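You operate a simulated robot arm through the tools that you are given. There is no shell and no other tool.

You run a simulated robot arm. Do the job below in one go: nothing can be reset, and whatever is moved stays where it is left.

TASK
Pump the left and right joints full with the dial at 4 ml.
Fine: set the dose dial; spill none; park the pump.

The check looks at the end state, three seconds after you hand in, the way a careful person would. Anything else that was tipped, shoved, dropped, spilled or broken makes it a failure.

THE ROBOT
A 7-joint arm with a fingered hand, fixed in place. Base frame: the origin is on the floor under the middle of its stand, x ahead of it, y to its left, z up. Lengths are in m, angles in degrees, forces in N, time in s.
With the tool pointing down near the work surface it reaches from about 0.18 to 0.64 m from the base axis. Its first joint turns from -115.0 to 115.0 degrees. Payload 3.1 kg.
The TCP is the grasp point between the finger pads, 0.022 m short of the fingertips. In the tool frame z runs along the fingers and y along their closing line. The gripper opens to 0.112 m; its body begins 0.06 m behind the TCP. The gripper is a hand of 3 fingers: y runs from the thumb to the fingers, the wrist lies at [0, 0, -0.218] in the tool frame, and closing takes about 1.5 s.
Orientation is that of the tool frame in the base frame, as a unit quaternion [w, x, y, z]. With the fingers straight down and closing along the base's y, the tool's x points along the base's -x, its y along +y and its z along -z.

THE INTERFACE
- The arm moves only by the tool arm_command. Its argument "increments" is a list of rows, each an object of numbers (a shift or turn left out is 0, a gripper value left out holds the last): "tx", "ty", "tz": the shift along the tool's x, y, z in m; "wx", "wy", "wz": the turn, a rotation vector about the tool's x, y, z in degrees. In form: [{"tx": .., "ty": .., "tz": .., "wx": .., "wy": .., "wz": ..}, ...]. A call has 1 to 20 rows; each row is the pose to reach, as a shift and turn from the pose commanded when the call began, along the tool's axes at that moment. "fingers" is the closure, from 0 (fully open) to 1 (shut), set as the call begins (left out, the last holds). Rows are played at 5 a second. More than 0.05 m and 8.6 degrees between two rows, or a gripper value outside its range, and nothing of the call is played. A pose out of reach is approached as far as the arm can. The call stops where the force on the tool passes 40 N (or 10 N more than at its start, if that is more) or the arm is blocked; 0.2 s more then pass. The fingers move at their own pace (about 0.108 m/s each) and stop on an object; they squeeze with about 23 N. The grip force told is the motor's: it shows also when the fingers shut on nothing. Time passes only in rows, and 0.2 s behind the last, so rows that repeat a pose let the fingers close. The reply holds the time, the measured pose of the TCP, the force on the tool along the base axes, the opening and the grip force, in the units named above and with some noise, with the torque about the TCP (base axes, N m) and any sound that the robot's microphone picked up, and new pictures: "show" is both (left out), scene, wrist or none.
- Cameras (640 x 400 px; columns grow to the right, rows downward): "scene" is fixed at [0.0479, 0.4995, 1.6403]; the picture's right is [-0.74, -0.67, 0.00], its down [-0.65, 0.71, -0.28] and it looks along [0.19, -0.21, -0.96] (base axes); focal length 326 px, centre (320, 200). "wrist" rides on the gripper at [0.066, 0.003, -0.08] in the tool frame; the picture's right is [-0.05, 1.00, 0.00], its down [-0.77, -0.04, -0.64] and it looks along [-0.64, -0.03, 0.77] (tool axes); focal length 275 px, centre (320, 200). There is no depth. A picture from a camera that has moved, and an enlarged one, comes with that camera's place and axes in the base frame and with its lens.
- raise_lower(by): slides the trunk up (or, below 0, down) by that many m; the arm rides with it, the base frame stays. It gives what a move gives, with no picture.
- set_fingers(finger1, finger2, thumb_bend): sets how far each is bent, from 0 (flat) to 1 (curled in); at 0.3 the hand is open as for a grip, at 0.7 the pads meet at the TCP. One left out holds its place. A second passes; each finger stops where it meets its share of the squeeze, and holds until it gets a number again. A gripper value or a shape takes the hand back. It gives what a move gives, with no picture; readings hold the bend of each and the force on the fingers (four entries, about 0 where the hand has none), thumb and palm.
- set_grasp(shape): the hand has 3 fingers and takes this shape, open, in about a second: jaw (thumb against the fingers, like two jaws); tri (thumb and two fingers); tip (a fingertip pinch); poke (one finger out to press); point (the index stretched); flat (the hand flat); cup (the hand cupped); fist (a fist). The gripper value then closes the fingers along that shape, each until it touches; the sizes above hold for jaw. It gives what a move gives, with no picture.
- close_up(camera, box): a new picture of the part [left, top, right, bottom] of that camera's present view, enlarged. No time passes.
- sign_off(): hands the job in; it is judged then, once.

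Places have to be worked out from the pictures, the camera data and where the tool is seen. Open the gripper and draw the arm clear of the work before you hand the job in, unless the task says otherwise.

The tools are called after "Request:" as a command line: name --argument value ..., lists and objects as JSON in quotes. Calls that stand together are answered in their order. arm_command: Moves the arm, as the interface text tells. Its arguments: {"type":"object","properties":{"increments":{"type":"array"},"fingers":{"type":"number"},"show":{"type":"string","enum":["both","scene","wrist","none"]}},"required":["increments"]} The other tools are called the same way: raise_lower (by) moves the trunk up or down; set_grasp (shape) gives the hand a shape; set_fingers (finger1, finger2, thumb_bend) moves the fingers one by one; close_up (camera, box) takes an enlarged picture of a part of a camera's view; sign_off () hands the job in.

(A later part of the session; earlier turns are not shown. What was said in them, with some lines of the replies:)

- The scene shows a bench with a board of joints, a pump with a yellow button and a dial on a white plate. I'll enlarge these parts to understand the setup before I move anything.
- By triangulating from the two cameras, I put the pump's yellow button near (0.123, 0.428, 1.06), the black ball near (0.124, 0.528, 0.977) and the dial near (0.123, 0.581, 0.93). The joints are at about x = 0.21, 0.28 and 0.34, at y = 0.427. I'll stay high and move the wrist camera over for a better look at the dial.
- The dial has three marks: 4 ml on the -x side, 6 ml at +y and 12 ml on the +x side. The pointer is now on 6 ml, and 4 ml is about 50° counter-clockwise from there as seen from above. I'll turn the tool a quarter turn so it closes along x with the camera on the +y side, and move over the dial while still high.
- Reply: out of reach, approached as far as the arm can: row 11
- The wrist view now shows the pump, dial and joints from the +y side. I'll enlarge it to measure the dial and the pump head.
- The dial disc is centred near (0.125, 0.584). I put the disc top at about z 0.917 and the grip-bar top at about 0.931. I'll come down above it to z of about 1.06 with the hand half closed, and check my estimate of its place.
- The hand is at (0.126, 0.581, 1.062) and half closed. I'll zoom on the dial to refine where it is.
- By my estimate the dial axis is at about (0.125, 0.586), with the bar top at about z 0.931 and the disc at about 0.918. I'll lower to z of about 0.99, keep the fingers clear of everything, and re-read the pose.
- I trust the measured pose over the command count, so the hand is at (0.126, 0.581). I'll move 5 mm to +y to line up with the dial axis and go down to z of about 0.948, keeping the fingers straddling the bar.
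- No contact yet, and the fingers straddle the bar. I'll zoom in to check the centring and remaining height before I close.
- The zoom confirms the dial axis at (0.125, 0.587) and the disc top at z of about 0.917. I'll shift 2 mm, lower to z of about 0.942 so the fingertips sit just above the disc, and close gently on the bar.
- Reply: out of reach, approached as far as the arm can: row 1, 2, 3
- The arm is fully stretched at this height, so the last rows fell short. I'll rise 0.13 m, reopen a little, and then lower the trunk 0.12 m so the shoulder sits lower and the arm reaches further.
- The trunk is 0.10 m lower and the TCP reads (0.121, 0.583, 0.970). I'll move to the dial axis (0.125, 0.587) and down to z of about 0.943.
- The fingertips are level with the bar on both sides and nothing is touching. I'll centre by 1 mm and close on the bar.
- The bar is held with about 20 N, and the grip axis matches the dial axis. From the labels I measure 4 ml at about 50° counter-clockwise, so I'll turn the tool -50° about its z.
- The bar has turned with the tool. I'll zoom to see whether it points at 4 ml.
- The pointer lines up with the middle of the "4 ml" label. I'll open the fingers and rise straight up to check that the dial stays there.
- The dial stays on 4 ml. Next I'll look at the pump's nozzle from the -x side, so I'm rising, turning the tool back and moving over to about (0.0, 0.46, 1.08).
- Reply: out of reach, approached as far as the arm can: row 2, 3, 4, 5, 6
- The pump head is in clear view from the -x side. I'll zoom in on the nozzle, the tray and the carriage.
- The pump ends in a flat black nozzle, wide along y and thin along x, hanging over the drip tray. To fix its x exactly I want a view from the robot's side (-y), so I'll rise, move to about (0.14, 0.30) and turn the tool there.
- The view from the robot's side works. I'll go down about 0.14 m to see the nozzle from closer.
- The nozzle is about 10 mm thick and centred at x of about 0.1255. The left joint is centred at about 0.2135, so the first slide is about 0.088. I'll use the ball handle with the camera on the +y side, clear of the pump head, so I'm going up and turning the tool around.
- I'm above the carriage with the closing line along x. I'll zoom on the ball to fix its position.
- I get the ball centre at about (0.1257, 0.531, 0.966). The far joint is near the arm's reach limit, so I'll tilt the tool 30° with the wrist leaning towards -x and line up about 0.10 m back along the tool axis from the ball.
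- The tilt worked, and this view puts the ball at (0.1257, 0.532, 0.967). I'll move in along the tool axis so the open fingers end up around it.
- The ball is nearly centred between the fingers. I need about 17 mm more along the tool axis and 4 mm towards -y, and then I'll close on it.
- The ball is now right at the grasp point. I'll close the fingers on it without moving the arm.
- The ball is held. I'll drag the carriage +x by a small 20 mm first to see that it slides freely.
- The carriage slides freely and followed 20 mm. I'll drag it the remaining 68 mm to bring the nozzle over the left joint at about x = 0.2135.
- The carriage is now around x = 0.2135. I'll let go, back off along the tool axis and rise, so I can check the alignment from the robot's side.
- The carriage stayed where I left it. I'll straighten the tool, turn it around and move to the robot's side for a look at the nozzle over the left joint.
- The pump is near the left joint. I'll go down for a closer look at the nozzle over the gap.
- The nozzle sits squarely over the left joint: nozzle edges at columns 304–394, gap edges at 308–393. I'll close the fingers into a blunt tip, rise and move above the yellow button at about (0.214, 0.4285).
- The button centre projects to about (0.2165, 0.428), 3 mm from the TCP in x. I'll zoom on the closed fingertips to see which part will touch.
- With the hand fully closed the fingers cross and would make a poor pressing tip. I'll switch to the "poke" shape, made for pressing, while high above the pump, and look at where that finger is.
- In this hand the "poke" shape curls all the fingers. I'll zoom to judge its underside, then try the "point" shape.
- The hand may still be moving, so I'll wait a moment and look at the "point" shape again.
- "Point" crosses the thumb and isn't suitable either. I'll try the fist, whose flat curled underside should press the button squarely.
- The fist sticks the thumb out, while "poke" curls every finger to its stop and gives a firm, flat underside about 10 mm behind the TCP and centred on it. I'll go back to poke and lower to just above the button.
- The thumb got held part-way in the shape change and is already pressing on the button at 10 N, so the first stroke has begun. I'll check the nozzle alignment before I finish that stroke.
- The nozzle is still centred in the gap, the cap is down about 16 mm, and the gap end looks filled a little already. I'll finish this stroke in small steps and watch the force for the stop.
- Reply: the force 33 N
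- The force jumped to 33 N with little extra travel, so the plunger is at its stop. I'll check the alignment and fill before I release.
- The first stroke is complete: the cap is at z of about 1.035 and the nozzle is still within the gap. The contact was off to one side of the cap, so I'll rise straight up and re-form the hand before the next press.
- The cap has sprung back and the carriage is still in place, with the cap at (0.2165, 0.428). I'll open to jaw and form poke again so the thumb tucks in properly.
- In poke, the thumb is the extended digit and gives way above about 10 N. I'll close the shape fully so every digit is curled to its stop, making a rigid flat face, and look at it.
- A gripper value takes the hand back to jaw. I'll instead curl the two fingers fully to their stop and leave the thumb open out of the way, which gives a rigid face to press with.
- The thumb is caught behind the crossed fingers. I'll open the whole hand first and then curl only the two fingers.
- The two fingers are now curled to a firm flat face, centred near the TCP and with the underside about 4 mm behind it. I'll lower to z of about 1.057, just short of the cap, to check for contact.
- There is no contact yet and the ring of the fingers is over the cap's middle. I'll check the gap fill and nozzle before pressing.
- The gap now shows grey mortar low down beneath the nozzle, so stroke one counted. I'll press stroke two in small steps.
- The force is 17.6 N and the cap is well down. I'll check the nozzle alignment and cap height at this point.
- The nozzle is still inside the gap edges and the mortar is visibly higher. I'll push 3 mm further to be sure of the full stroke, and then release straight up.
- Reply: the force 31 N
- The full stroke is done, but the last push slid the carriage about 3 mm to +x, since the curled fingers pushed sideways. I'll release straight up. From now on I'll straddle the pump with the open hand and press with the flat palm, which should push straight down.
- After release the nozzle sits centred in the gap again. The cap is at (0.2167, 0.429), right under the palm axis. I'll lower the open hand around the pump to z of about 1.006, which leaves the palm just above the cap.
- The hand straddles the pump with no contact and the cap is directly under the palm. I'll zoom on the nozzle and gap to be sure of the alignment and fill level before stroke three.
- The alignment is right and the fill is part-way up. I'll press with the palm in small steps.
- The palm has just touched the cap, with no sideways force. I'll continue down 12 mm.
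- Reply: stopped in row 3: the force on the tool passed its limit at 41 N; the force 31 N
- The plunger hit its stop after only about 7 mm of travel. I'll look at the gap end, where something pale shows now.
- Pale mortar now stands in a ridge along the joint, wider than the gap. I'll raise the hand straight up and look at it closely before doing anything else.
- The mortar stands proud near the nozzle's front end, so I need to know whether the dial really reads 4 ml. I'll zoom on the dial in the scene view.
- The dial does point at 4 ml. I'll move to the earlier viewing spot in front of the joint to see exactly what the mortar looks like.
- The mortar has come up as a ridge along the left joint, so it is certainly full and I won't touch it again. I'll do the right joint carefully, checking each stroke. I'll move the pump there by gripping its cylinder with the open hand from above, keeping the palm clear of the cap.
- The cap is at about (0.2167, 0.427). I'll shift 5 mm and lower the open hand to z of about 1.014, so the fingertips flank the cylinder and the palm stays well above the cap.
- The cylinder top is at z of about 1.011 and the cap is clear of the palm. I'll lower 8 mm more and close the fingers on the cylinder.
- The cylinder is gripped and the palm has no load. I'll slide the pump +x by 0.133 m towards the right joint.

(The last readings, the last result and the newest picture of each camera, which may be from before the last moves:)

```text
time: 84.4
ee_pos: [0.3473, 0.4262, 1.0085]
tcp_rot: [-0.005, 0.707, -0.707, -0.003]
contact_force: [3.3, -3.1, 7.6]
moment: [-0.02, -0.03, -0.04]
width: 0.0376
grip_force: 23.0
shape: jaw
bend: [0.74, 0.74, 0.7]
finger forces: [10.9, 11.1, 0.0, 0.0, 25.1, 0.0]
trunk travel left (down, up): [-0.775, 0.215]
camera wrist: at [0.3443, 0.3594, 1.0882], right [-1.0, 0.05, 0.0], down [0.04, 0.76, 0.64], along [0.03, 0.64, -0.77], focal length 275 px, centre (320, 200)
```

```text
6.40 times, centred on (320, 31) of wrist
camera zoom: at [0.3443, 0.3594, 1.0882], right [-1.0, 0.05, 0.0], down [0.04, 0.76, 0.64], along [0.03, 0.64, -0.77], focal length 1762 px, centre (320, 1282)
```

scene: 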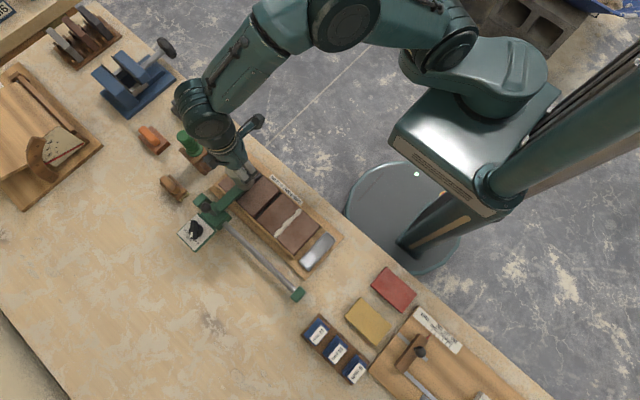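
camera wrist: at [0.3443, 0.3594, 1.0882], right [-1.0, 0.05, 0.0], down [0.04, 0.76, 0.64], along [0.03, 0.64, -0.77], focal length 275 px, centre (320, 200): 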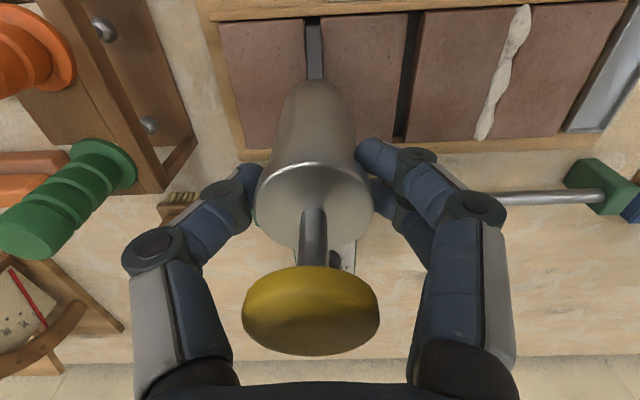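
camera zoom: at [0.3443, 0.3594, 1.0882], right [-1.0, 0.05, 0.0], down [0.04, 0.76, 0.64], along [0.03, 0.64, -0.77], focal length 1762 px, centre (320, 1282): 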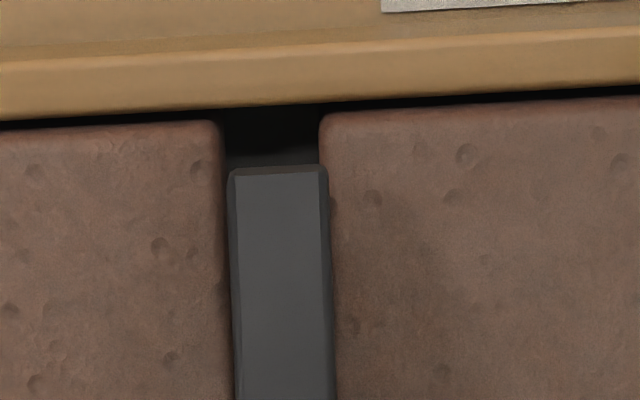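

Now the left joint is uncovered and its mortar is visible as a bead. I'll look at it closely, and check how the nozzle sits on the right joint.

Request:
close_up --camera "wrist" --box '[420, 0, 600, 150]'

Request:
close_up --camera "scene" --box '[220, 150, 340, 280]'

```text
2.67 times, centred on (510, 75) of wrist
camera zoom: at [0.3443, 0.3594, 1.0882], right [-1.0, 0.05, 0.0], down [0.04, 0.76, 0.64], along [0.03, 0.64, -0.77], focal length 734 px, centre (-187, 533)
```

zoom: 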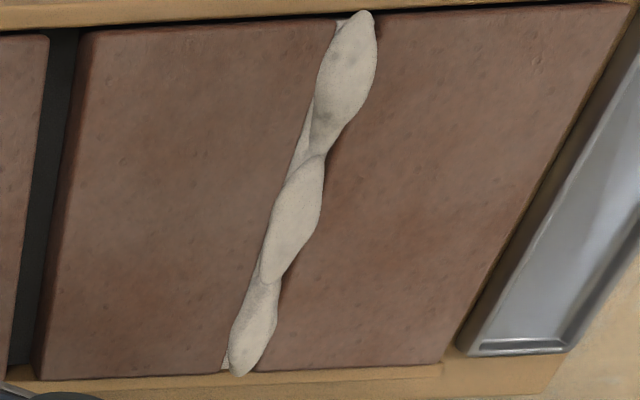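

```text
3.08 times, centred on (280, 215) of scene
camera zoom: at [0.0479, 0.4995, 1.6403], right [-0.74, -0.67, 0.0], down [-0.65, 0.71, -0.28], along [0.19, -0.21, -0.96], focal length 1002 px, centre (443, 154)
```

zoom: 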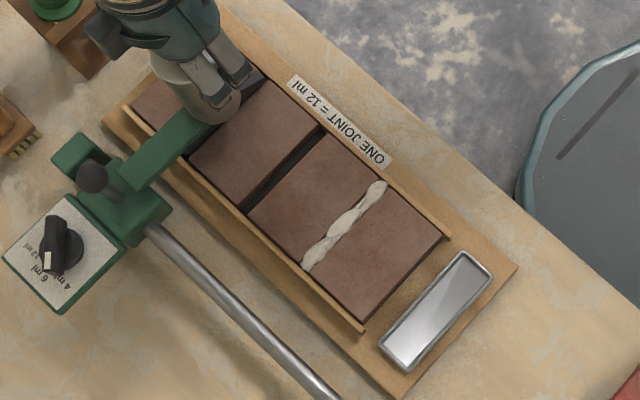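

The left joint shows full mortar with three beads standing on top of it. Before any more strokes I'll re-check the dial closely from this view.

Request:
close_up --camera "scene" --box '[170, 205, 230, 255]'

Request:
close_up --camera "wrist" --box '[290, 220, 390, 290]'

```text
8.00 times, centred on (200, 230) of scene
camera zoom: at [0.0479, 0.4995, 1.6403], right [-0.74, -0.67, 0.0], down [-0.65, 0.71, -0.28], along [0.19, -0.21, -0.96], focal length 2604 px, centre (1280, -40)
```

zoom: 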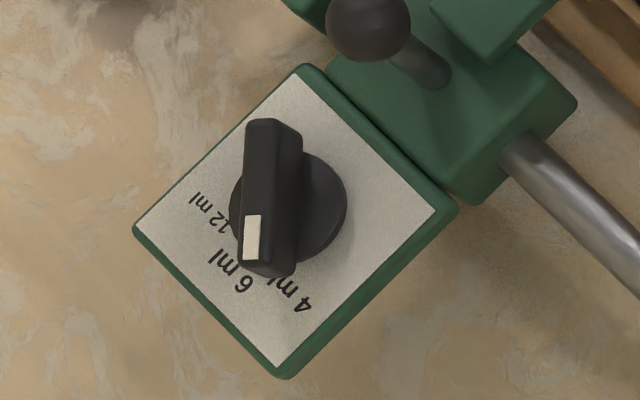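

```text
5.71 times, centred on (340, 255) of wrist
camera zoom: at [0.3443, 0.3594, 1.0882], right [-1.0, 0.05, 0.0], down [0.04, 0.76, 0.64], along [0.03, 0.64, -0.77], focal length 1573 px, centre (206, -114)
```

zoom: 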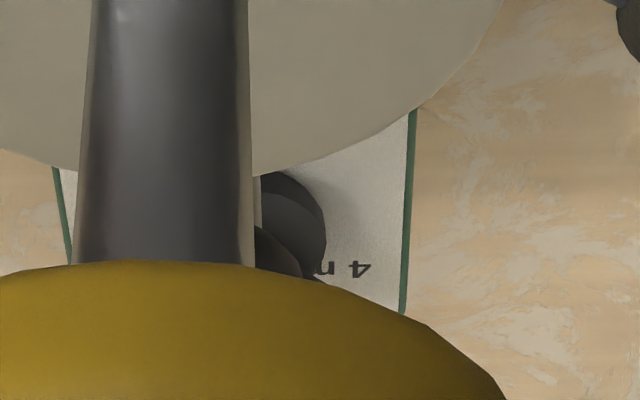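

The dial pointer is on 4 ml once parallax is allowed for. The nozzle is about 1 mm short of the right joint's centre, so I'll nudge it +1 mm, then open the fingers and check again.

Request:
arm_command --increments '[{"ty": -0.001}, {"ty": -0.0012}, {"ty": -0.0012}]' --show "none"

Request:
arm_command --increments '[{"tz": 0}, {"tz": 0}, {"tz": 0}, {"tz": 0}, {"tz": 0}]' --fingers 0 --show "wrist"

Request:
close_up --camera "wrist" --box '[270, 0, 370, 62]'

```text
time: 85.2
ee_pos: [0.348, 0.4266, 1.0068]
tcp_rot: [-0.004, 0.708, -0.706, -0.003]
contact_force: [2.9, -1.7, 11.7]
moment: [-0.01, -0.08, -0.04]
width: 0.0374
grip_force: 23.5
shape: jaw
bend: [0.74, 0.74, 0.7]
finger forces: [11.0, 11.4, 0.0, 0.1, 24.9, 0.0]
trunk travel left (down, up): [-0.775, 0.215]
```

```text
time: 86.4
ee_pos: [0.3473, 0.4282, 1.0059]
tcp_rot: [-0.004, 0.708, -0.707, -0.002]
contact_force: [-0.8, -0.5, 0.2]
moment: [0.02, -0.03, -0.04]
width: 0.1121
grip_force: 0.1
shape: jaw
bend: [0.3, 0.3, 0.3]
finger forces: [0.1, 0.0, 0.0, 0.0, 0.0, 0.1]
trunk travel left (down, up): [-0.775, 0.215]
camera wrist: at [0.3444, 0.3603, 1.0873], right [-1.0, 0.05, 0.0], down [0.04, 0.77, 0.64], along [0.03, 0.64, -0.77], focal length 275 px, centre (320, 200)
```

wrist: 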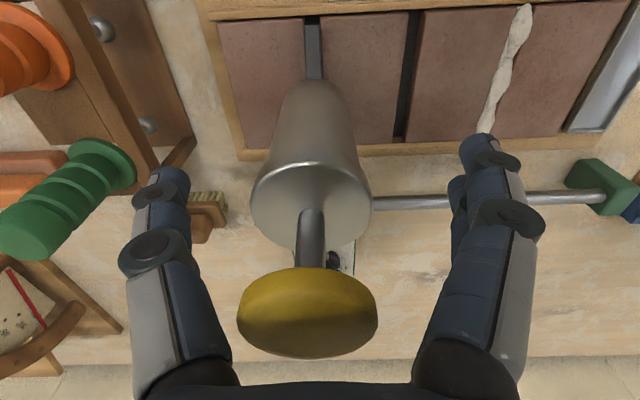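

```text
6.40 times, centred on (320, 31) of wrist
camera zoom: at [0.3444, 0.3603, 1.0873], right [-1.0, 0.05, 0.0], down [0.04, 0.77, 0.64], along [0.03, 0.64, -0.77], focal length 1762 px, centre (320, 1282)
```

zoom: 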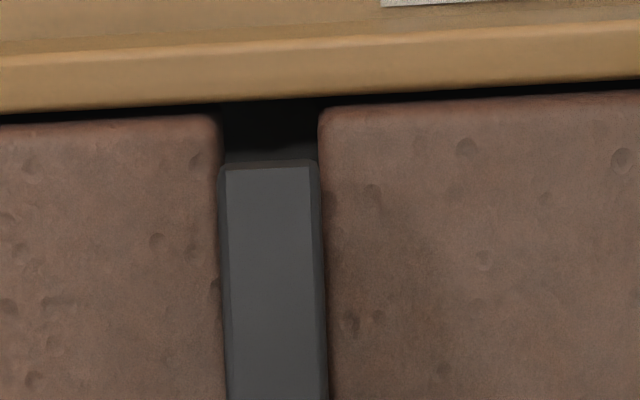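

The nozzle is now exactly over the empty right joint (218–318 against 218–320). I'll press stroke one with the palm, stopping just short of where the stop was felt before.

Request:
arm_command --increments '[{"tz": 0.006}, {"tz": 0.012}, {"tz": 0.017}, {"tz": 0.021}, {"tz": 0.024}]' --show "wrist"

Request:
close_up --camera "wrist" --box '[260, 0, 370, 70]'

```text
time: 87.6
ee_pos: [0.3481, 0.4265, 0.9813]
tcp_rot: [0.004, -0.707, 0.707, 0.003]
contact_force: [-0.4, -0.1, 3.8]
moment: [0.01, 0.0, 0.0]
width: 0.112
grip_force: 0.0
shape: jaw
bend: [0.3, 0.3, 0.3]
finger forces: [0.0, 0.0, 0.1, 0.0, 0.9, 3.5]
trunk travel left (down, up): [-0.775, 0.215]
camera wrist: at [0.3452, 0.3595, 1.0628], right [-1.0, 0.05, 0.0], down [0.04, 0.77, 0.64], along [0.03, 0.64, -0.77], focal length 275 px, centre (320, 200)
```

wrist: 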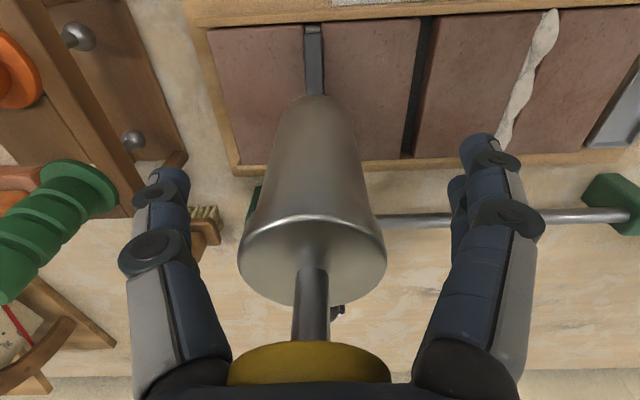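

```text
5.71 times, centred on (315, 35) of wrist
camera zoom: at [0.3452, 0.3595, 1.0628], right [-1.0, 0.05, 0.0], down [0.04, 0.77, 0.64], along [0.03, 0.64, -0.77], focal length 1573 px, centre (349, 1143)
```

zoom: 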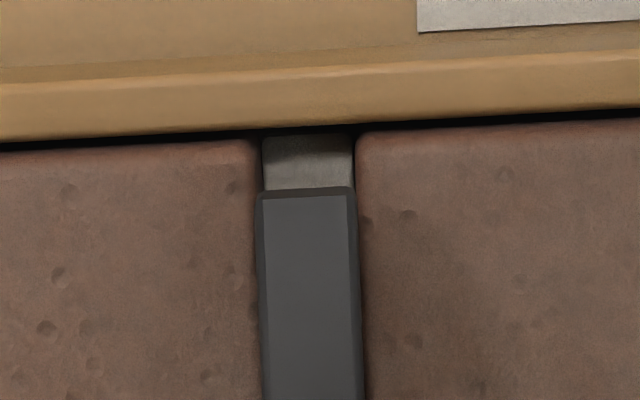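

Mortar has appeared in the right joint with only 3.5 N on the palm. I'll press 2 mm more to reach the stop and compare the fill.

Request:
arm_command --increments '[{"tz": 0.001}, {"tz": 0.002}]' --show "none"

Request:
close_up --camera "wrist" --box '[260, 0, 370, 70]'

```text
time: 88.2
ee_pos: [0.3492, 0.426, 0.9803]
tcp_rot: [0.005, -0.707, 0.707, 0.002]
contact_force: [0.7, 1.1, 10.7]
moment: [-0.06, -0.06, -0.02]
width: 0.1121
grip_force: 0.1
shape: jaw
bend: [0.3, 0.3, 0.3]
finger forces: [0.0, 0.1, 0.0, 0.0, 0.8, 10.2]
trunk travel left (down, up): [-0.775, 0.215]
```

```text
5.71 times, centred on (315, 35) of wrist
camera zoom: at [0.3454, 0.3593, 1.0615], right [-1.0, 0.05, 0.0], down [0.03, 0.76, 0.64], along [0.03, 0.64, -0.76], focal length 1573 px, centre (349, 1143)
```

zoom: 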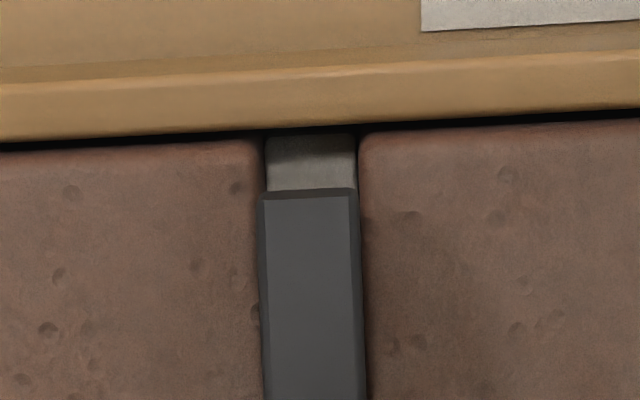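

The force rose to 10.7 N within 1 mm, so that is the stop and stroke one is complete. I'll raise back to z of about 1.006 and take the same view I had on the left joint, to compare fill levels.

Request:
arm_command --increments '[{"tz": -0.006}, {"tz": -0.014}, {"tz": -0.022}, {"tz": -0.0255}, {"tz": -0.0255}]' --show "wrist"

Request:
close_up --camera "wrist" --box '[270, 0, 370, 62]'

```text
time: 89.4
ee_pos: [0.3495, 0.4269, 1.0057]
tcp_rot: [0.004, -0.707, 0.708, 0.002]
contact_force: [0.6, -1.0, -0.2]
moment: [0.02, -0.01, 0.01]
width: 0.112
grip_force: 0.0
shape: jaw
bend: [0.3, 0.3, 0.3]
finger forces: [0.0, 0.0, 0.0, 0.0, 0.1, 0.0]
trunk travel left (down, up): [-0.775, 0.215]
camera wrist: at [0.3461, 0.3597, 1.0862], right [-1.0, 0.05, 0.0], down [0.04, 0.77, 0.64], along [0.03, 0.64, -0.77], focal length 275 px, centre (320, 200)
```

wrist: 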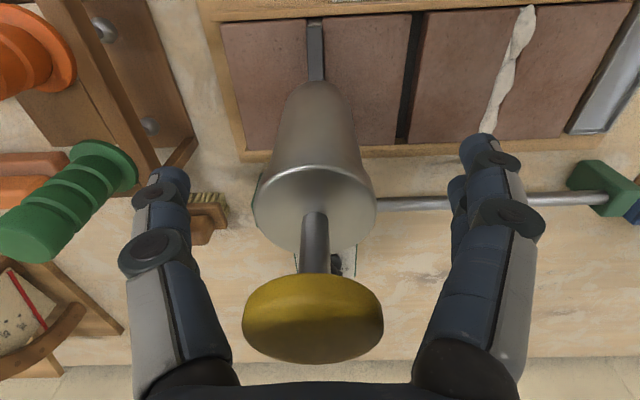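

```text
6.40 times, centred on (320, 31) of wrist
camera zoom: at [0.3461, 0.3597, 1.0862], right [-1.0, 0.05, 0.0], down [0.04, 0.77, 0.64], along [0.03, 0.64, -0.77], focal length 1762 px, centre (320, 1282)
```

zoom: 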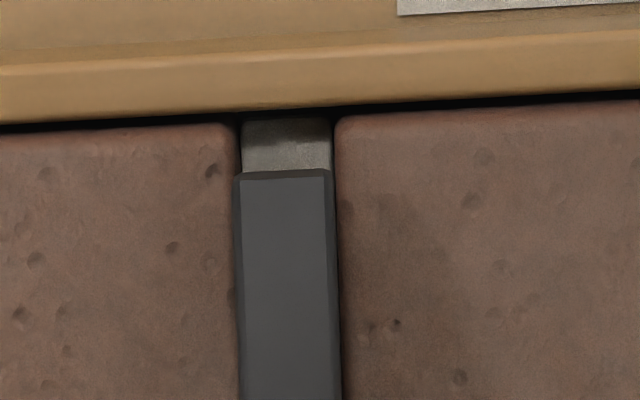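

After one stroke the right fill is visible but darker and lower than the left's was after two presses. I'll press stroke two the same way, in one smooth motion to the stop.

Request:
arm_command --increments '[{"tz": 0.006}, {"tz": 0.012}, {"tz": 0.017}, {"tz": 0.021}, {"tz": 0.024}, {"tz": 0.0255}, {"tz": 0.0255}]' --show "none"

Request:
close_up --camera "wrist" --box '[260, 0, 370, 70]'

```text
time: 91.0
ee_pos: [0.3484, 0.4271, 0.9818]
tcp_rot: [0.004, -0.707, 0.708, 0.003]
contact_force: [-0.6, 0.9, 9.8]
moment: [-0.05, -0.05, -0.03]
width: 0.1122
grip_force: 0.0
shape: jaw
bend: [0.3, 0.3, 0.3]
finger forces: [0.1, 0.1, 0.1, 0.0, 0.5, 9.8]
trunk travel left (down, up): [-0.775, 0.215]
```

```text
5.71 times, centred on (315, 35) of wrist
camera zoom: at [0.3458, 0.3599, 1.0616], right [-1.0, 0.05, 0.0], down [0.03, 0.76, 0.64], along [0.03, 0.64, -0.77], focal length 1573 px, centre (349, 1143)
```

zoom: 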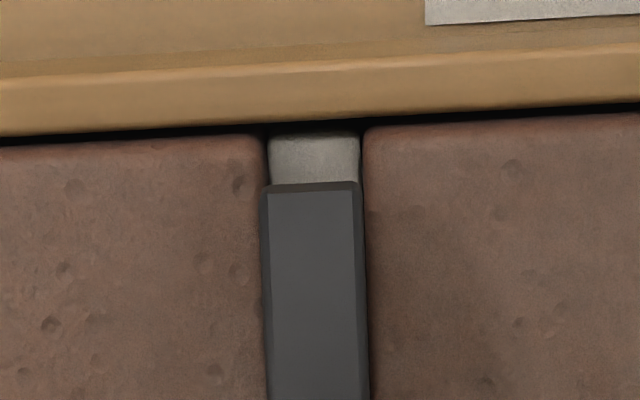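

At 9.8 N the plunger is at its stop and the fill is clearly higher. I'll raise again and compare at the same viewing height.

Request:
arm_command --increments '[{"tz": -0.006}, {"tz": -0.014}, {"tz": -0.022}, {"tz": -0.0255}, {"tz": -0.0255}]' --show "none"

Request:
close_up --camera "wrist" --box '[270, 0, 370, 62]'

```text
time: 92.2
ee_pos: [0.3484, 0.4261, 1.0048]
tcp_rot: [0.004, -0.707, 0.707, 0.002]
contact_force: [-1.6, -0.6, 0.8]
moment: [0.0, 0.03, -0.01]
width: 0.1119
grip_force: 0.0
shape: jaw
bend: [0.3, 0.3, 0.3]
finger forces: [0.0, 0.1, 0.1, 0.1, 0.0, 0.1]
trunk travel left (down, up): [-0.775, 0.215]
```

```text
6.40 times, centred on (320, 31) of wrist
camera zoom: at [0.3459, 0.3594, 1.0861], right [-1.0, 0.05, 0.0], down [0.04, 0.77, 0.64], along [0.03, 0.64, -0.77], focal length 1762 px, centre (320, 1282)
```

zoom: 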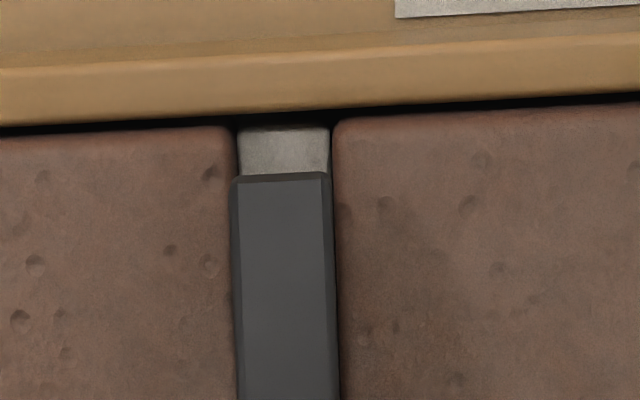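

The right joint after two strokes looks the same as the left did after two. That means the left got three strokes in all, and the bead may simply be how a full joint looks. I'll press stroke three here the same way.

Request:
arm_command --increments '[{"tz": 0.006}, {"tz": 0.012}, {"tz": 0.017}, {"tz": 0.021}, {"tz": 0.024}, {"tz": 0.0255}, {"tz": 0.0255}]' --show "none"

Request:
close_up --camera "wrist" --box '[260, 0, 370, 70]'

```text
time: 93.8
ee_pos: [0.3489, 0.4274, 0.9808]
tcp_rot: [-0.004, 0.707, -0.707, -0.003]
contact_force: [0.9, 1.8, 11.1]
moment: [-0.04, 0.03, -0.01]
width: 0.1118
grip_force: 0.0
shape: jaw
bend: [0.3, 0.3, 0.3]
finger forces: [0.0, 0.1, 0.0, 0.1, 0.9, 10.8]
trunk travel left (down, up): [-0.775, 0.215]
```

```text
5.71 times, centred on (315, 35) of wrist
camera zoom: at [0.3452, 0.3605, 1.0614], right [-1.0, 0.05, 0.0], down [0.03, 0.76, 0.64], along [0.03, 0.64, -0.76], focal length 1573 px, centre (349, 1143)
```

zoom: 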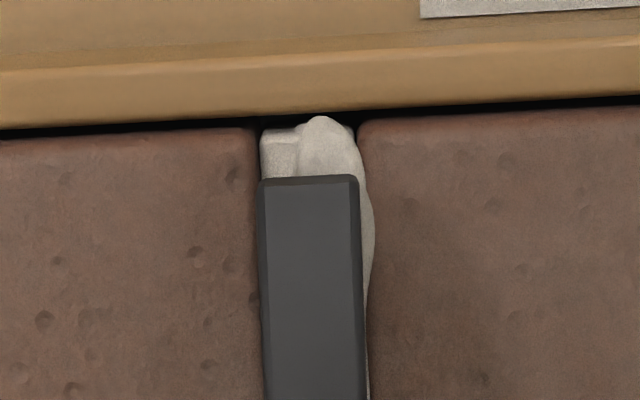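

After exactly three clean strokes the right joint is full too, with the same kind of bead, so that is just how a full joint looks. I'll raise the palm off, grip the cylinder again and take the pump back.

Request:
arm_command --increments '[{"tz": -0.006}, {"tz": -0.014}, {"tz": -0.022}, {"tz": -0.027}, {"tz": -0.027}]' --show "none"

Request:
arm_command --increments '[{"tz": 0}, {"tz": 0}, {"tz": 0}, {"tz": 0}, {"tz": 0}, {"tz": 0}]' --fingers 1.0 --show "wrist"

```text
time: 95.0
ee_pos: [0.348, 0.4284, 1.0068]
tcp_rot: [-0.003, 0.707, -0.707, -0.002]
contact_force: [0.2, -0.1, 0.5]
moment: [-0.03, -0.04, -0.01]
width: 0.1118
grip_force: 0.0
shape: jaw
bend: [0.3, 0.3, 0.3]
finger forces: [0.0, 0.0, 0.0, 0.0, 0.1, 0.0]
trunk travel left (down, up): [-0.775, 0.215]
```

```text
time: 96.4
ee_pos: [0.348, 0.4267, 1.0049]
tcp_rot: [0.002, -0.707, 0.707, 0.004]
contact_force: [0.2, -1.4, -2.4]
moment: [0.0, 0.01, -0.02]
width: 0.0368
grip_force: 23.1
shape: jaw
bend: [0.74, 0.73, 0.7]
finger forces: [10.4, 10.8, 0.1, 0.1, 20.7, 0.1]
trunk travel left (down, up): [-0.775, 0.215]
camera wrist: at [0.3453, 0.3602, 1.0867], right [-1.0, 0.05, 0.0], down [0.04, 0.77, 0.64], along [0.03, 0.64, -0.77], focal length 275 px, centre (320, 200)
```

wrist: 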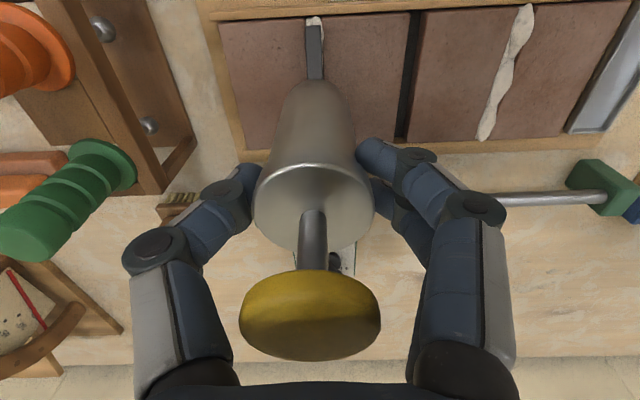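

The cylinder is held and the palm is unloaded. I'll slide the pump back -x by 0.205 m, then check against the tray before the last few millimetres.

Request:
arm_command --increments '[{"ty": 0.015}, {"ty": 0.035}, {"ty": 0.055}, {"ty": 0.075}, {"ty": 0.095}, {"ty": 0.115}, {"ty": 0.135}, {"ty": 0.155}, {"ty": 0.175}, {"ty": 0.19}, {"ty": 0.2}, {"ty": 0.205}, {"ty": 0.205}]'

Request:
close_up --camera "wrist" --box '[200, 0, 420, 110]'

Request:
close_up --camera "scene" --box '[210, 150, 340, 260]'

```text
time: 99.2
ee_pos: [0.1458, 0.4273, 1.0063]
tcp_rot: [0.004, -0.707, 0.707, 0.002]
contact_force: [0.0, -3.7, -4.7]
moment: [-0.04, 0.0, -0.05]
width: 0.036
grip_force: 23.0
shape: jaw
bend: [0.73, 0.73, 0.7]
finger forces: [10.8, 11.1, 0.0, 0.0, 21.9, 0.1]
trunk travel left (down, up): [-0.775, 0.215]
camera wrist: at [0.1419, 0.3601, 1.0873], right [-1.0, 0.05, 0.0], down [0.04, 0.77, 0.64], along [0.03, 0.64, -0.77], focal length 275 px, centre (320, 200)
```

scene: 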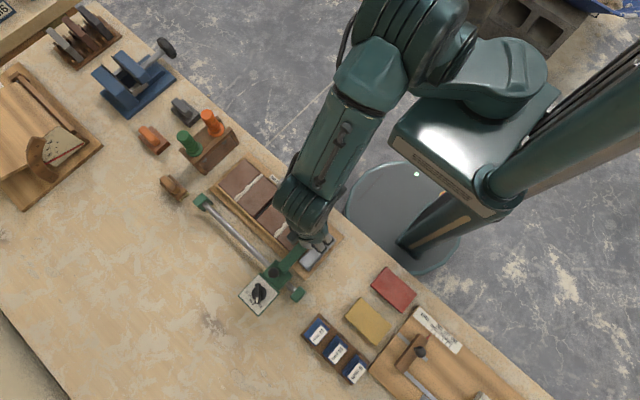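
wrist: 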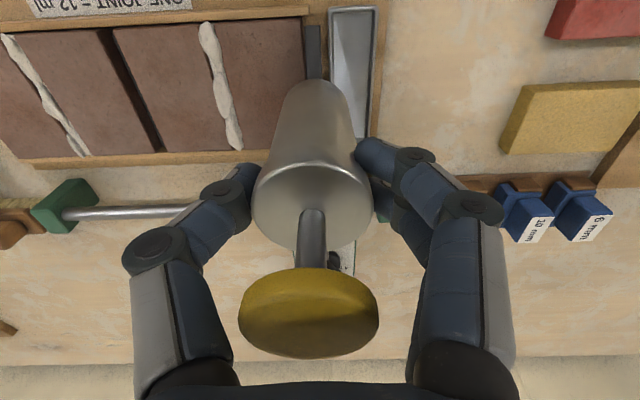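

```text
2.91 times, centred on (310, 55) of wrist
camera zoom: at [0.1419, 0.3601, 1.0873], right [-1.0, 0.05, 0.0], down [0.04, 0.77, 0.64], along [0.03, 0.64, -0.77], focal length 801 px, centre (349, 622)
```

zoom: 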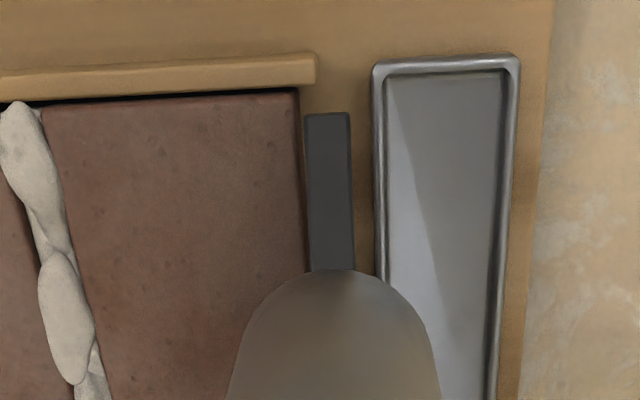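

```text
3.64 times, centred on (275, 205) of scene
camera zoom: at [0.0479, 0.4995, 1.6403], right [-0.74, -0.67, 0.0], down [-0.65, 0.71, -0.28], along [0.19, -0.21, -0.96], focal length 1184 px, centre (484, 182)
```

zoom: 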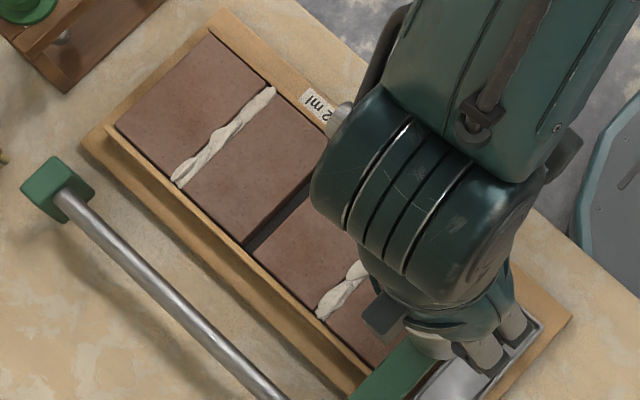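

Both joints show matching beads, and the middle joint is empty. The nozzle needs about 20 mm more to be over the tray where it started, so I'll move that and check.

Request:
arm_command --increments '[{"ty": 0.006}, {"ty": 0.012}, {"ty": 0.017}, {"ty": 0.0195}, {"ty": 0.0195}]' --show "wrist"

Request:
close_up --camera "wrist" --box '[240, 0, 420, 110]'

```text
time: 100.4
ee_pos: [0.1239, 0.4277, 1.0072]
tcp_rot: [0.004, -0.707, 0.707, 0.003]
contact_force: [-3.9, -3.5, -6.9]
moment: [-0.04, 0.1, 0.03]
width: 0.0362
grip_force: 23.0
shape: jaw
bend: [0.73, 0.73, 0.7]
finger forces: [11.9, 12.5, 0.0, 0.0, 20.8, 0.0]
trunk travel left (down, up): [-0.775, 0.215]
camera wrist: at [0.1208, 0.3601, 1.0876], right [-1.0, 0.05, 0.0], down [0.04, 0.77, 0.64], along [0.03, 0.64, -0.77], focal length 275 px, centre (320, 200)
```

wrist: 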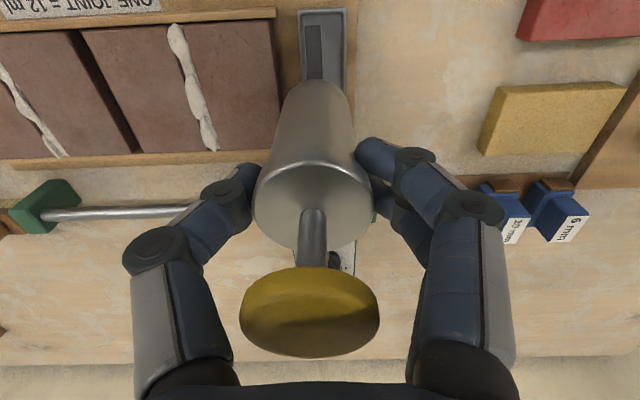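

```text
3.56 times, centred on (330, 55) of wrist
camera zoom: at [0.1208, 0.3601, 1.0876], right [-1.0, 0.05, 0.0], down [0.04, 0.77, 0.64], along [0.03, 0.64, -0.77], focal length 979 px, centre (284, 716)
```

zoom: 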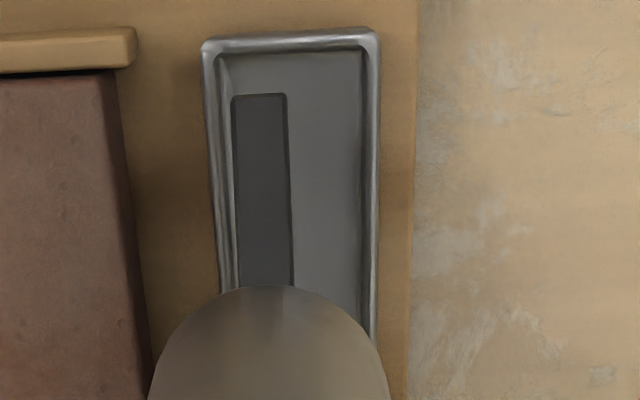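

The nozzle is over the tray at x of about 0.1256, matching its start, perhaps 1–2 mm to the +x side. I'll nudge 2 mm more -x and watch the force for the end of the rail.

Request:
arm_command --increments '[{"ty": 0.001}, {"ty": 0.002}, {"ty": 0.002}]' --show "none"

Request:
close_up --camera "wrist" --box '[240, 0, 420, 110]'

```text
time: 101.2
ee_pos: [0.1233, 0.4276, 1.0072]
tcp_rot: [-0.003, 0.708, -0.706, -0.001]
contact_force: [-3.0, -1.8, -11.4]
moment: [-0.03, 0.11, -0.01]
width: 0.0361
grip_force: 22.8
shape: jaw
bend: [0.73, 0.73, 0.7]
finger forces: [11.6, 12.1, 0.1, 0.0, 20.6, 0.1]
trunk travel left (down, up): [-0.775, 0.215]
```

```text
3.56 times, centred on (330, 55) of wrist
camera zoom: at [0.12, 0.3602, 1.088], right [-1.0, 0.05, 0.0], down [0.04, 0.77, 0.64], along [0.03, 0.64, -0.77], focal length 979 px, centre (284, 716)
```

zoom: 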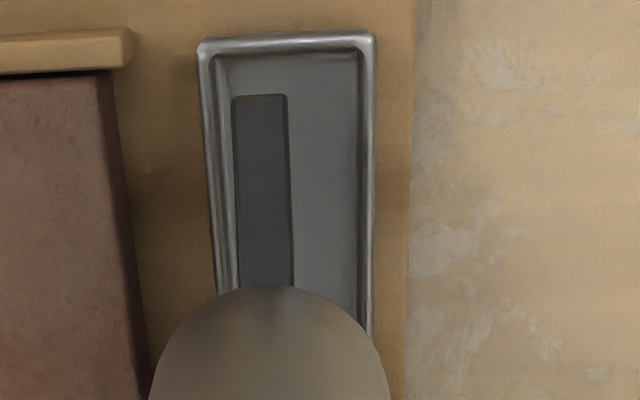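

It moved only about 1 mm. I'll nudge another 2 mm and see whether it meets the end of the rail.

Request:
arm_command --increments '[{"ty": 0.001}, {"ty": 0.002}, {"ty": 0.002}]' --show "none"

Request:
close_up --camera "wrist" --box '[240, 0, 420, 110]'

Request:
close_up --camera "scene" --box '[235, 250, 325, 320]'

```text
time: 102.0
ee_pos: [0.1223, 0.428, 1.0079]
tcp_rot: [0.002, -0.707, 0.707, 0.002]
contact_force: [2.4, -3.3, -12.7]
moment: [-0.06, 0.05, -0.02]
width: 0.0358
grip_force: 22.8
shape: jaw
bend: [0.73, 0.73, 0.7]
finger forces: [10.5, 10.6, 0.0, 0.0, 22.8, 0.1]
trunk travel left (down, up): [-0.775, 0.215]
```

```text
3.56 times, centred on (330, 55) of wrist
camera zoom: at [0.1188, 0.3603, 1.0882], right [-1.0, 0.05, 0.0], down [0.04, 0.77, 0.64], along [0.03, 0.64, -0.77], focal length 979 px, centre (284, 716)
```

zoom: 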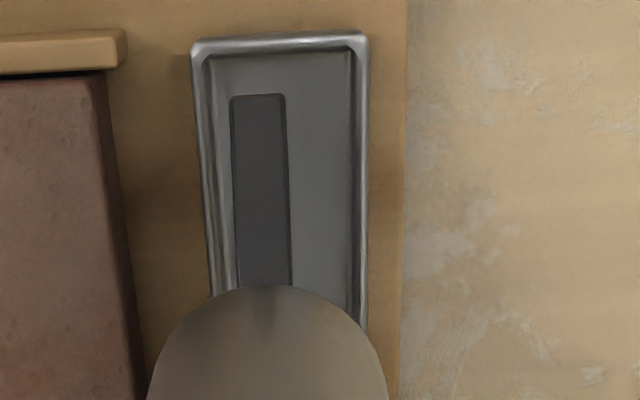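

```text
5.71 times, centred on (280, 285) of scene
camera zoom: at [0.0479, 0.4995, 1.6403], right [-0.74, -0.67, 0.0], down [-0.65, 0.71, -0.28], along [0.19, -0.21, -0.96], focal length 1860 px, centre (549, -286)
```

zoom: 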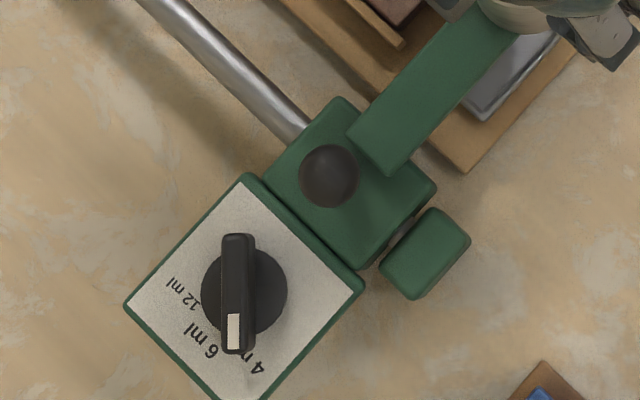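

The ball now projects to (281.4, 280.8), against (281.8, 280.5) at the start, so the pump is back at its parked place over the tray. The dial still reads 4 ml. I'll open the fingers and rise straight up.

Request:
arm_command --increments '[{"tz": 0}, {"tz": 0}, {"tz": 0}, {"tz": 0}, {"tz": 0}, {"tz": -0.02}, {"tz": -0.05}, {"tz": -0.09}, {"tz": -0.13}, {"tz": -0.16}]' --fingers 0

```text
time: 104.2
ee_pos: [0.1181, 0.4288, 1.1686]
tcp_rot: [0.003, -0.707, 0.707, 0.003]
contact_force: [-0.1, -0.2, 0.3]
moment: [0.0, 0.0, -0.01]
width: 0.1124
grip_force: 0.1
shape: jaw
bend: [0.3, 0.3, 0.3]
finger forces: [0.1, 0.0, 0.0, 0.0, 0.0, 0.0]
trunk travel left (down, up): [-0.775, 0.215]
camera wrist: at [0.1154, 0.3619, 1.2488], right [-1.0, 0.05, 0.0], down [0.04, 0.77, 0.64], along [0.03, 0.64, -0.77], focal length 275 px, centre (320, 200)
```

scene: 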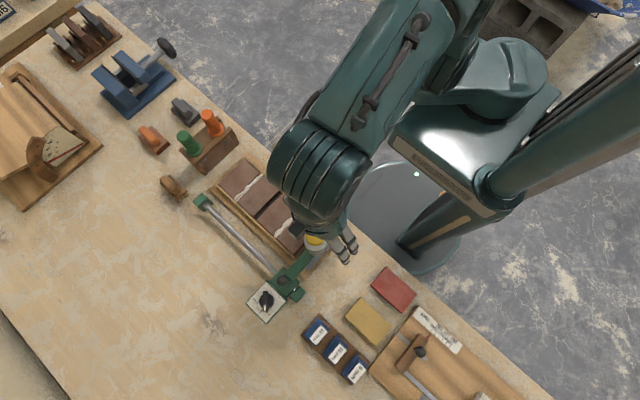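
wrist: 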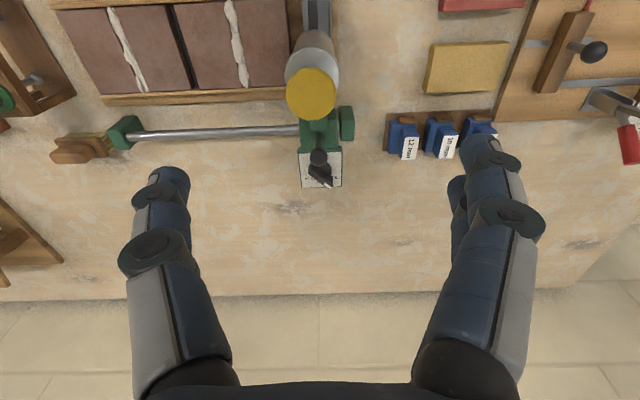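

The hand is off the pump. I'll draw back to the robot's side, clear of the bench, and check the whole work area.

Request:
arm_command --increments '[{"tx": 0.04}, {"tx": 0.08}, {"tx": 0.12}, {"tx": 0.14, "ty": -0.03}, {"tx": 0.14, "ty": -0.06}, {"tx": 0.14, "ty": -0.06}]'

Request:
close_up --camera "scene" --box '[205, 145, 345, 265]'

Request:
close_up --camera "wrist" --box '[180, 70, 440, 230]'

Request:
close_up --camera "scene" --box '[240, 275, 290, 330]'

```text
time: 105.6
ee_pos: [0.1788, 0.2867, 1.164]
tcp_rot: [0.004, -0.707, 0.707, 0.002]
contact_force: [0.4, -0.6, 0.2]
moment: [0.0, -0.01, -0.02]
width: 0.112
grip_force: 0.1
shape: jaw
bend: [0.3, 0.3, 0.3]
finger forces: [0.1, 0.0, 0.0, 0.1, 0.1, 0.0]
trunk travel left (down, up): [-0.775, 0.215]
camera wrist: at [0.1754, 0.2188, 1.2446], right [-1.0, 0.05, 0.0], down [0.04, 0.77, 0.64], along [0.03, 0.64, -0.77], focal length 275 px, centre (320, 200)
```

scene: 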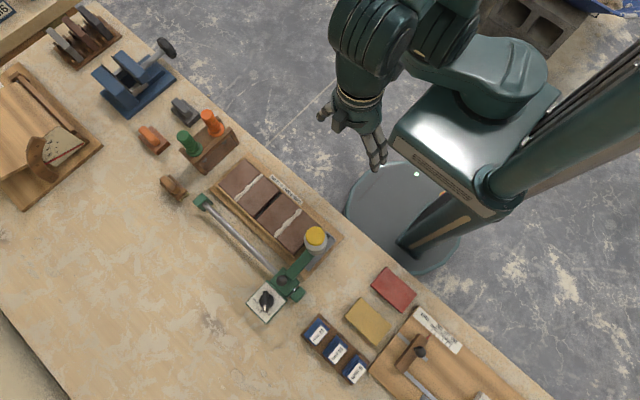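
wrist: 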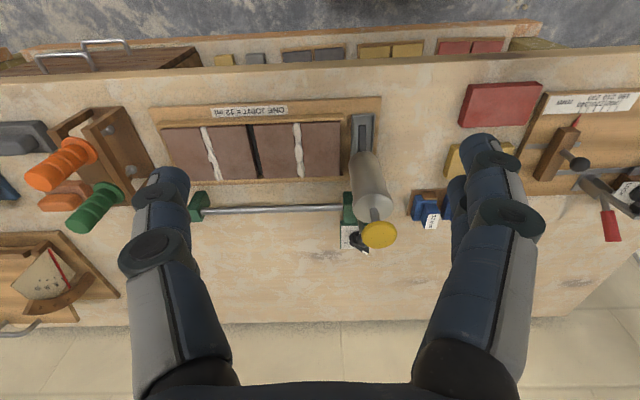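

```text
3.33 times, centred on (275, 205) of scene
camera zoom: at [0.0479, 0.4995, 1.6403], right [-0.74, -0.67, 0.0], down [-0.65, 0.71, -0.28], along [0.19, -0.21, -0.96], focal length 1085 px, centre (470, 183)
```

zoom: 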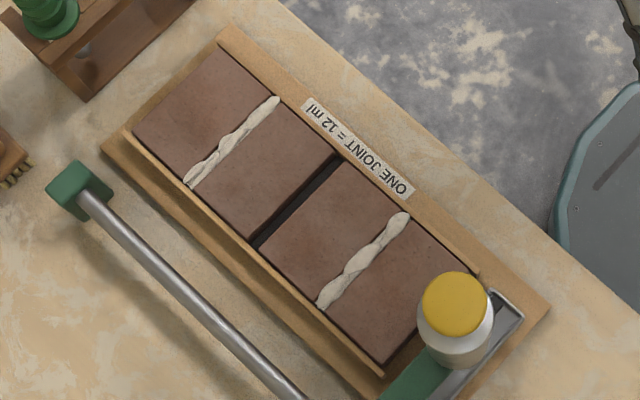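

```text
2.46 times, centred on (310, 150) of wrist
camera zoom: at [0.1754, 0.2188, 1.2446], right [-1.0, 0.05, 0.0], down [0.04, 0.77, 0.64], along [0.03, 0.64, -0.77], focal length 678 px, centre (345, 323)
```

zoom: 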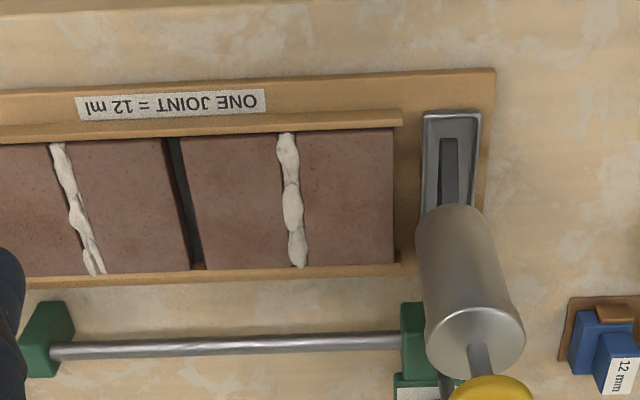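

```text
7.27 times, centred on (265, 302) of scene
camera zoom: at [0.0479, 0.4995, 1.6403], right [-0.74, -0.67, 0.0], down [-0.65, 0.71, -0.28], along [0.19, -0.21, -0.96], focal length 2367 px, centre (720, -546)
```

zoom: 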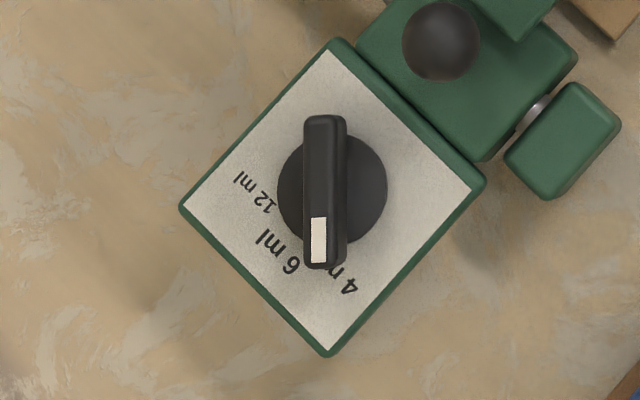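

The dial, parked pump, empty middle joint and other items all look right. I'll take one last close comparison of the two filled joints.

Request:
close_up --camera "scene" --box '[240, 165, 300, 215]'

Request:
close_up --camera "scene" --box '[265, 200, 325, 250]'

Request:
close_up --camera "wrist" --box '[330, 100, 400, 260]'

```text
8.00 times, centred on (270, 190) of scene
camera zoom: at [0.0479, 0.4995, 1.6403], right [-0.74, -0.67, 0.0], down [-0.65, 0.71, -0.28], along [0.19, -0.21, -0.96], focal length 2604 px, centre (720, 280)
```

zoom: 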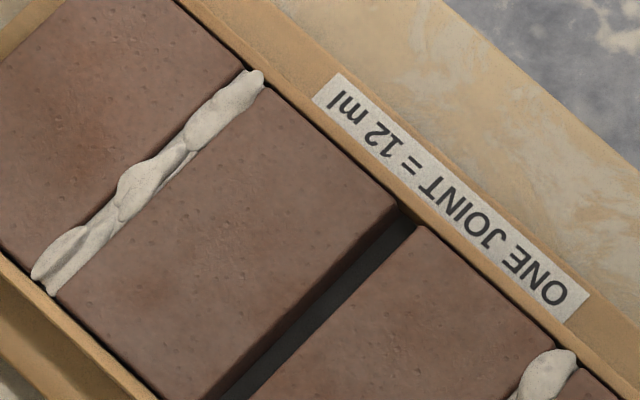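

```text
8.00 times, centred on (295, 225) of scene
camera zoom: at [0.0479, 0.4995, 1.6403], right [-0.74, -0.67, 0.0], down [-0.65, 0.71, -0.28], along [0.19, -0.21, -0.96], focal length 2604 px, centre (520, 0)
```

zoom: 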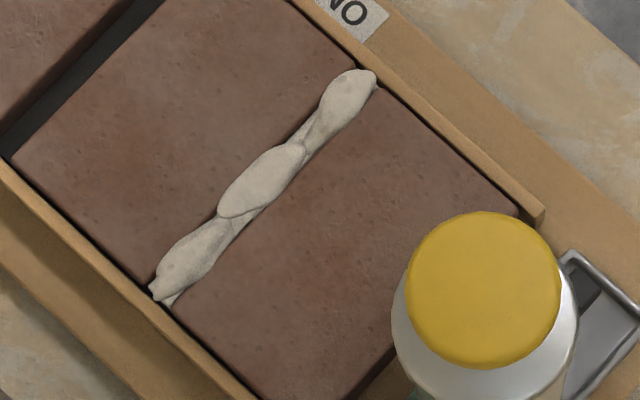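

```text
2.50 times, centred on (365, 180) of wrist
camera zoom: at [0.1754, 0.2188, 1.2446], right [-1.0, 0.05, 0.0], down [0.04, 0.77, 0.64], along [0.03, 0.64, -0.77], focal length 688 px, centre (208, 250)
```

zoom: 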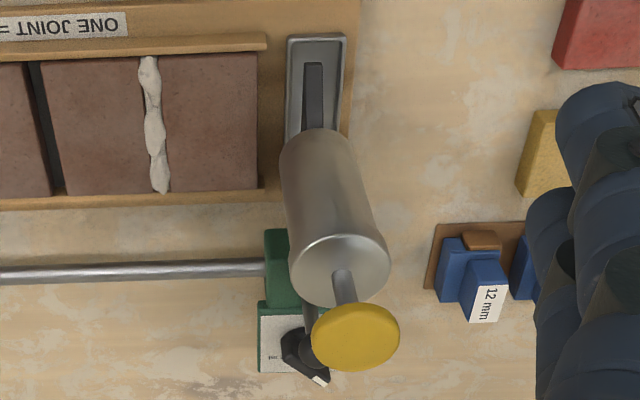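

Both joints show the same fill pattern after three 4 ml strokes each, and there is no mortar in the middle joint or on the bench. The dial is on 4 ml, the pump is parked over its tray, and the hand is open and clear, so I'm handing in.

Request:
sign_off

```text
The job is handed in.
```

I set the dial to 4 ml and gave the left and right joints three strokes each, 12 ml per joint. The pump is back over its tray and the job is handed in.

- **Spill:** I saw no mortar in the middle joint, on the bench or in the tray. Both filled joints have a low bead of mortar standing slightly above the bricks and lapping their edges. I took this as how a full joint looks, because the right joint got exactly three clean strokes and shows the same pattern. I could not measure it, so if the check counts that bead as overflow, "spill none" would fail.
- **Uneven pressing on the left joint:** My first two presses there were untidy. On the second, the nozzle slid about 3 mm sideways at the end of the stroke, after the plunger had already reached its stop. It came back into line when I released, and the fill after two strokes matched the right joint's.
- **Dial:** The pointer is on the 4 ml mark.
- **Park:** The pump's ball handle is within about 1 mm of where it started.
- **Everything else:** I saw nothing else moved. The hand is open and clear of the work.
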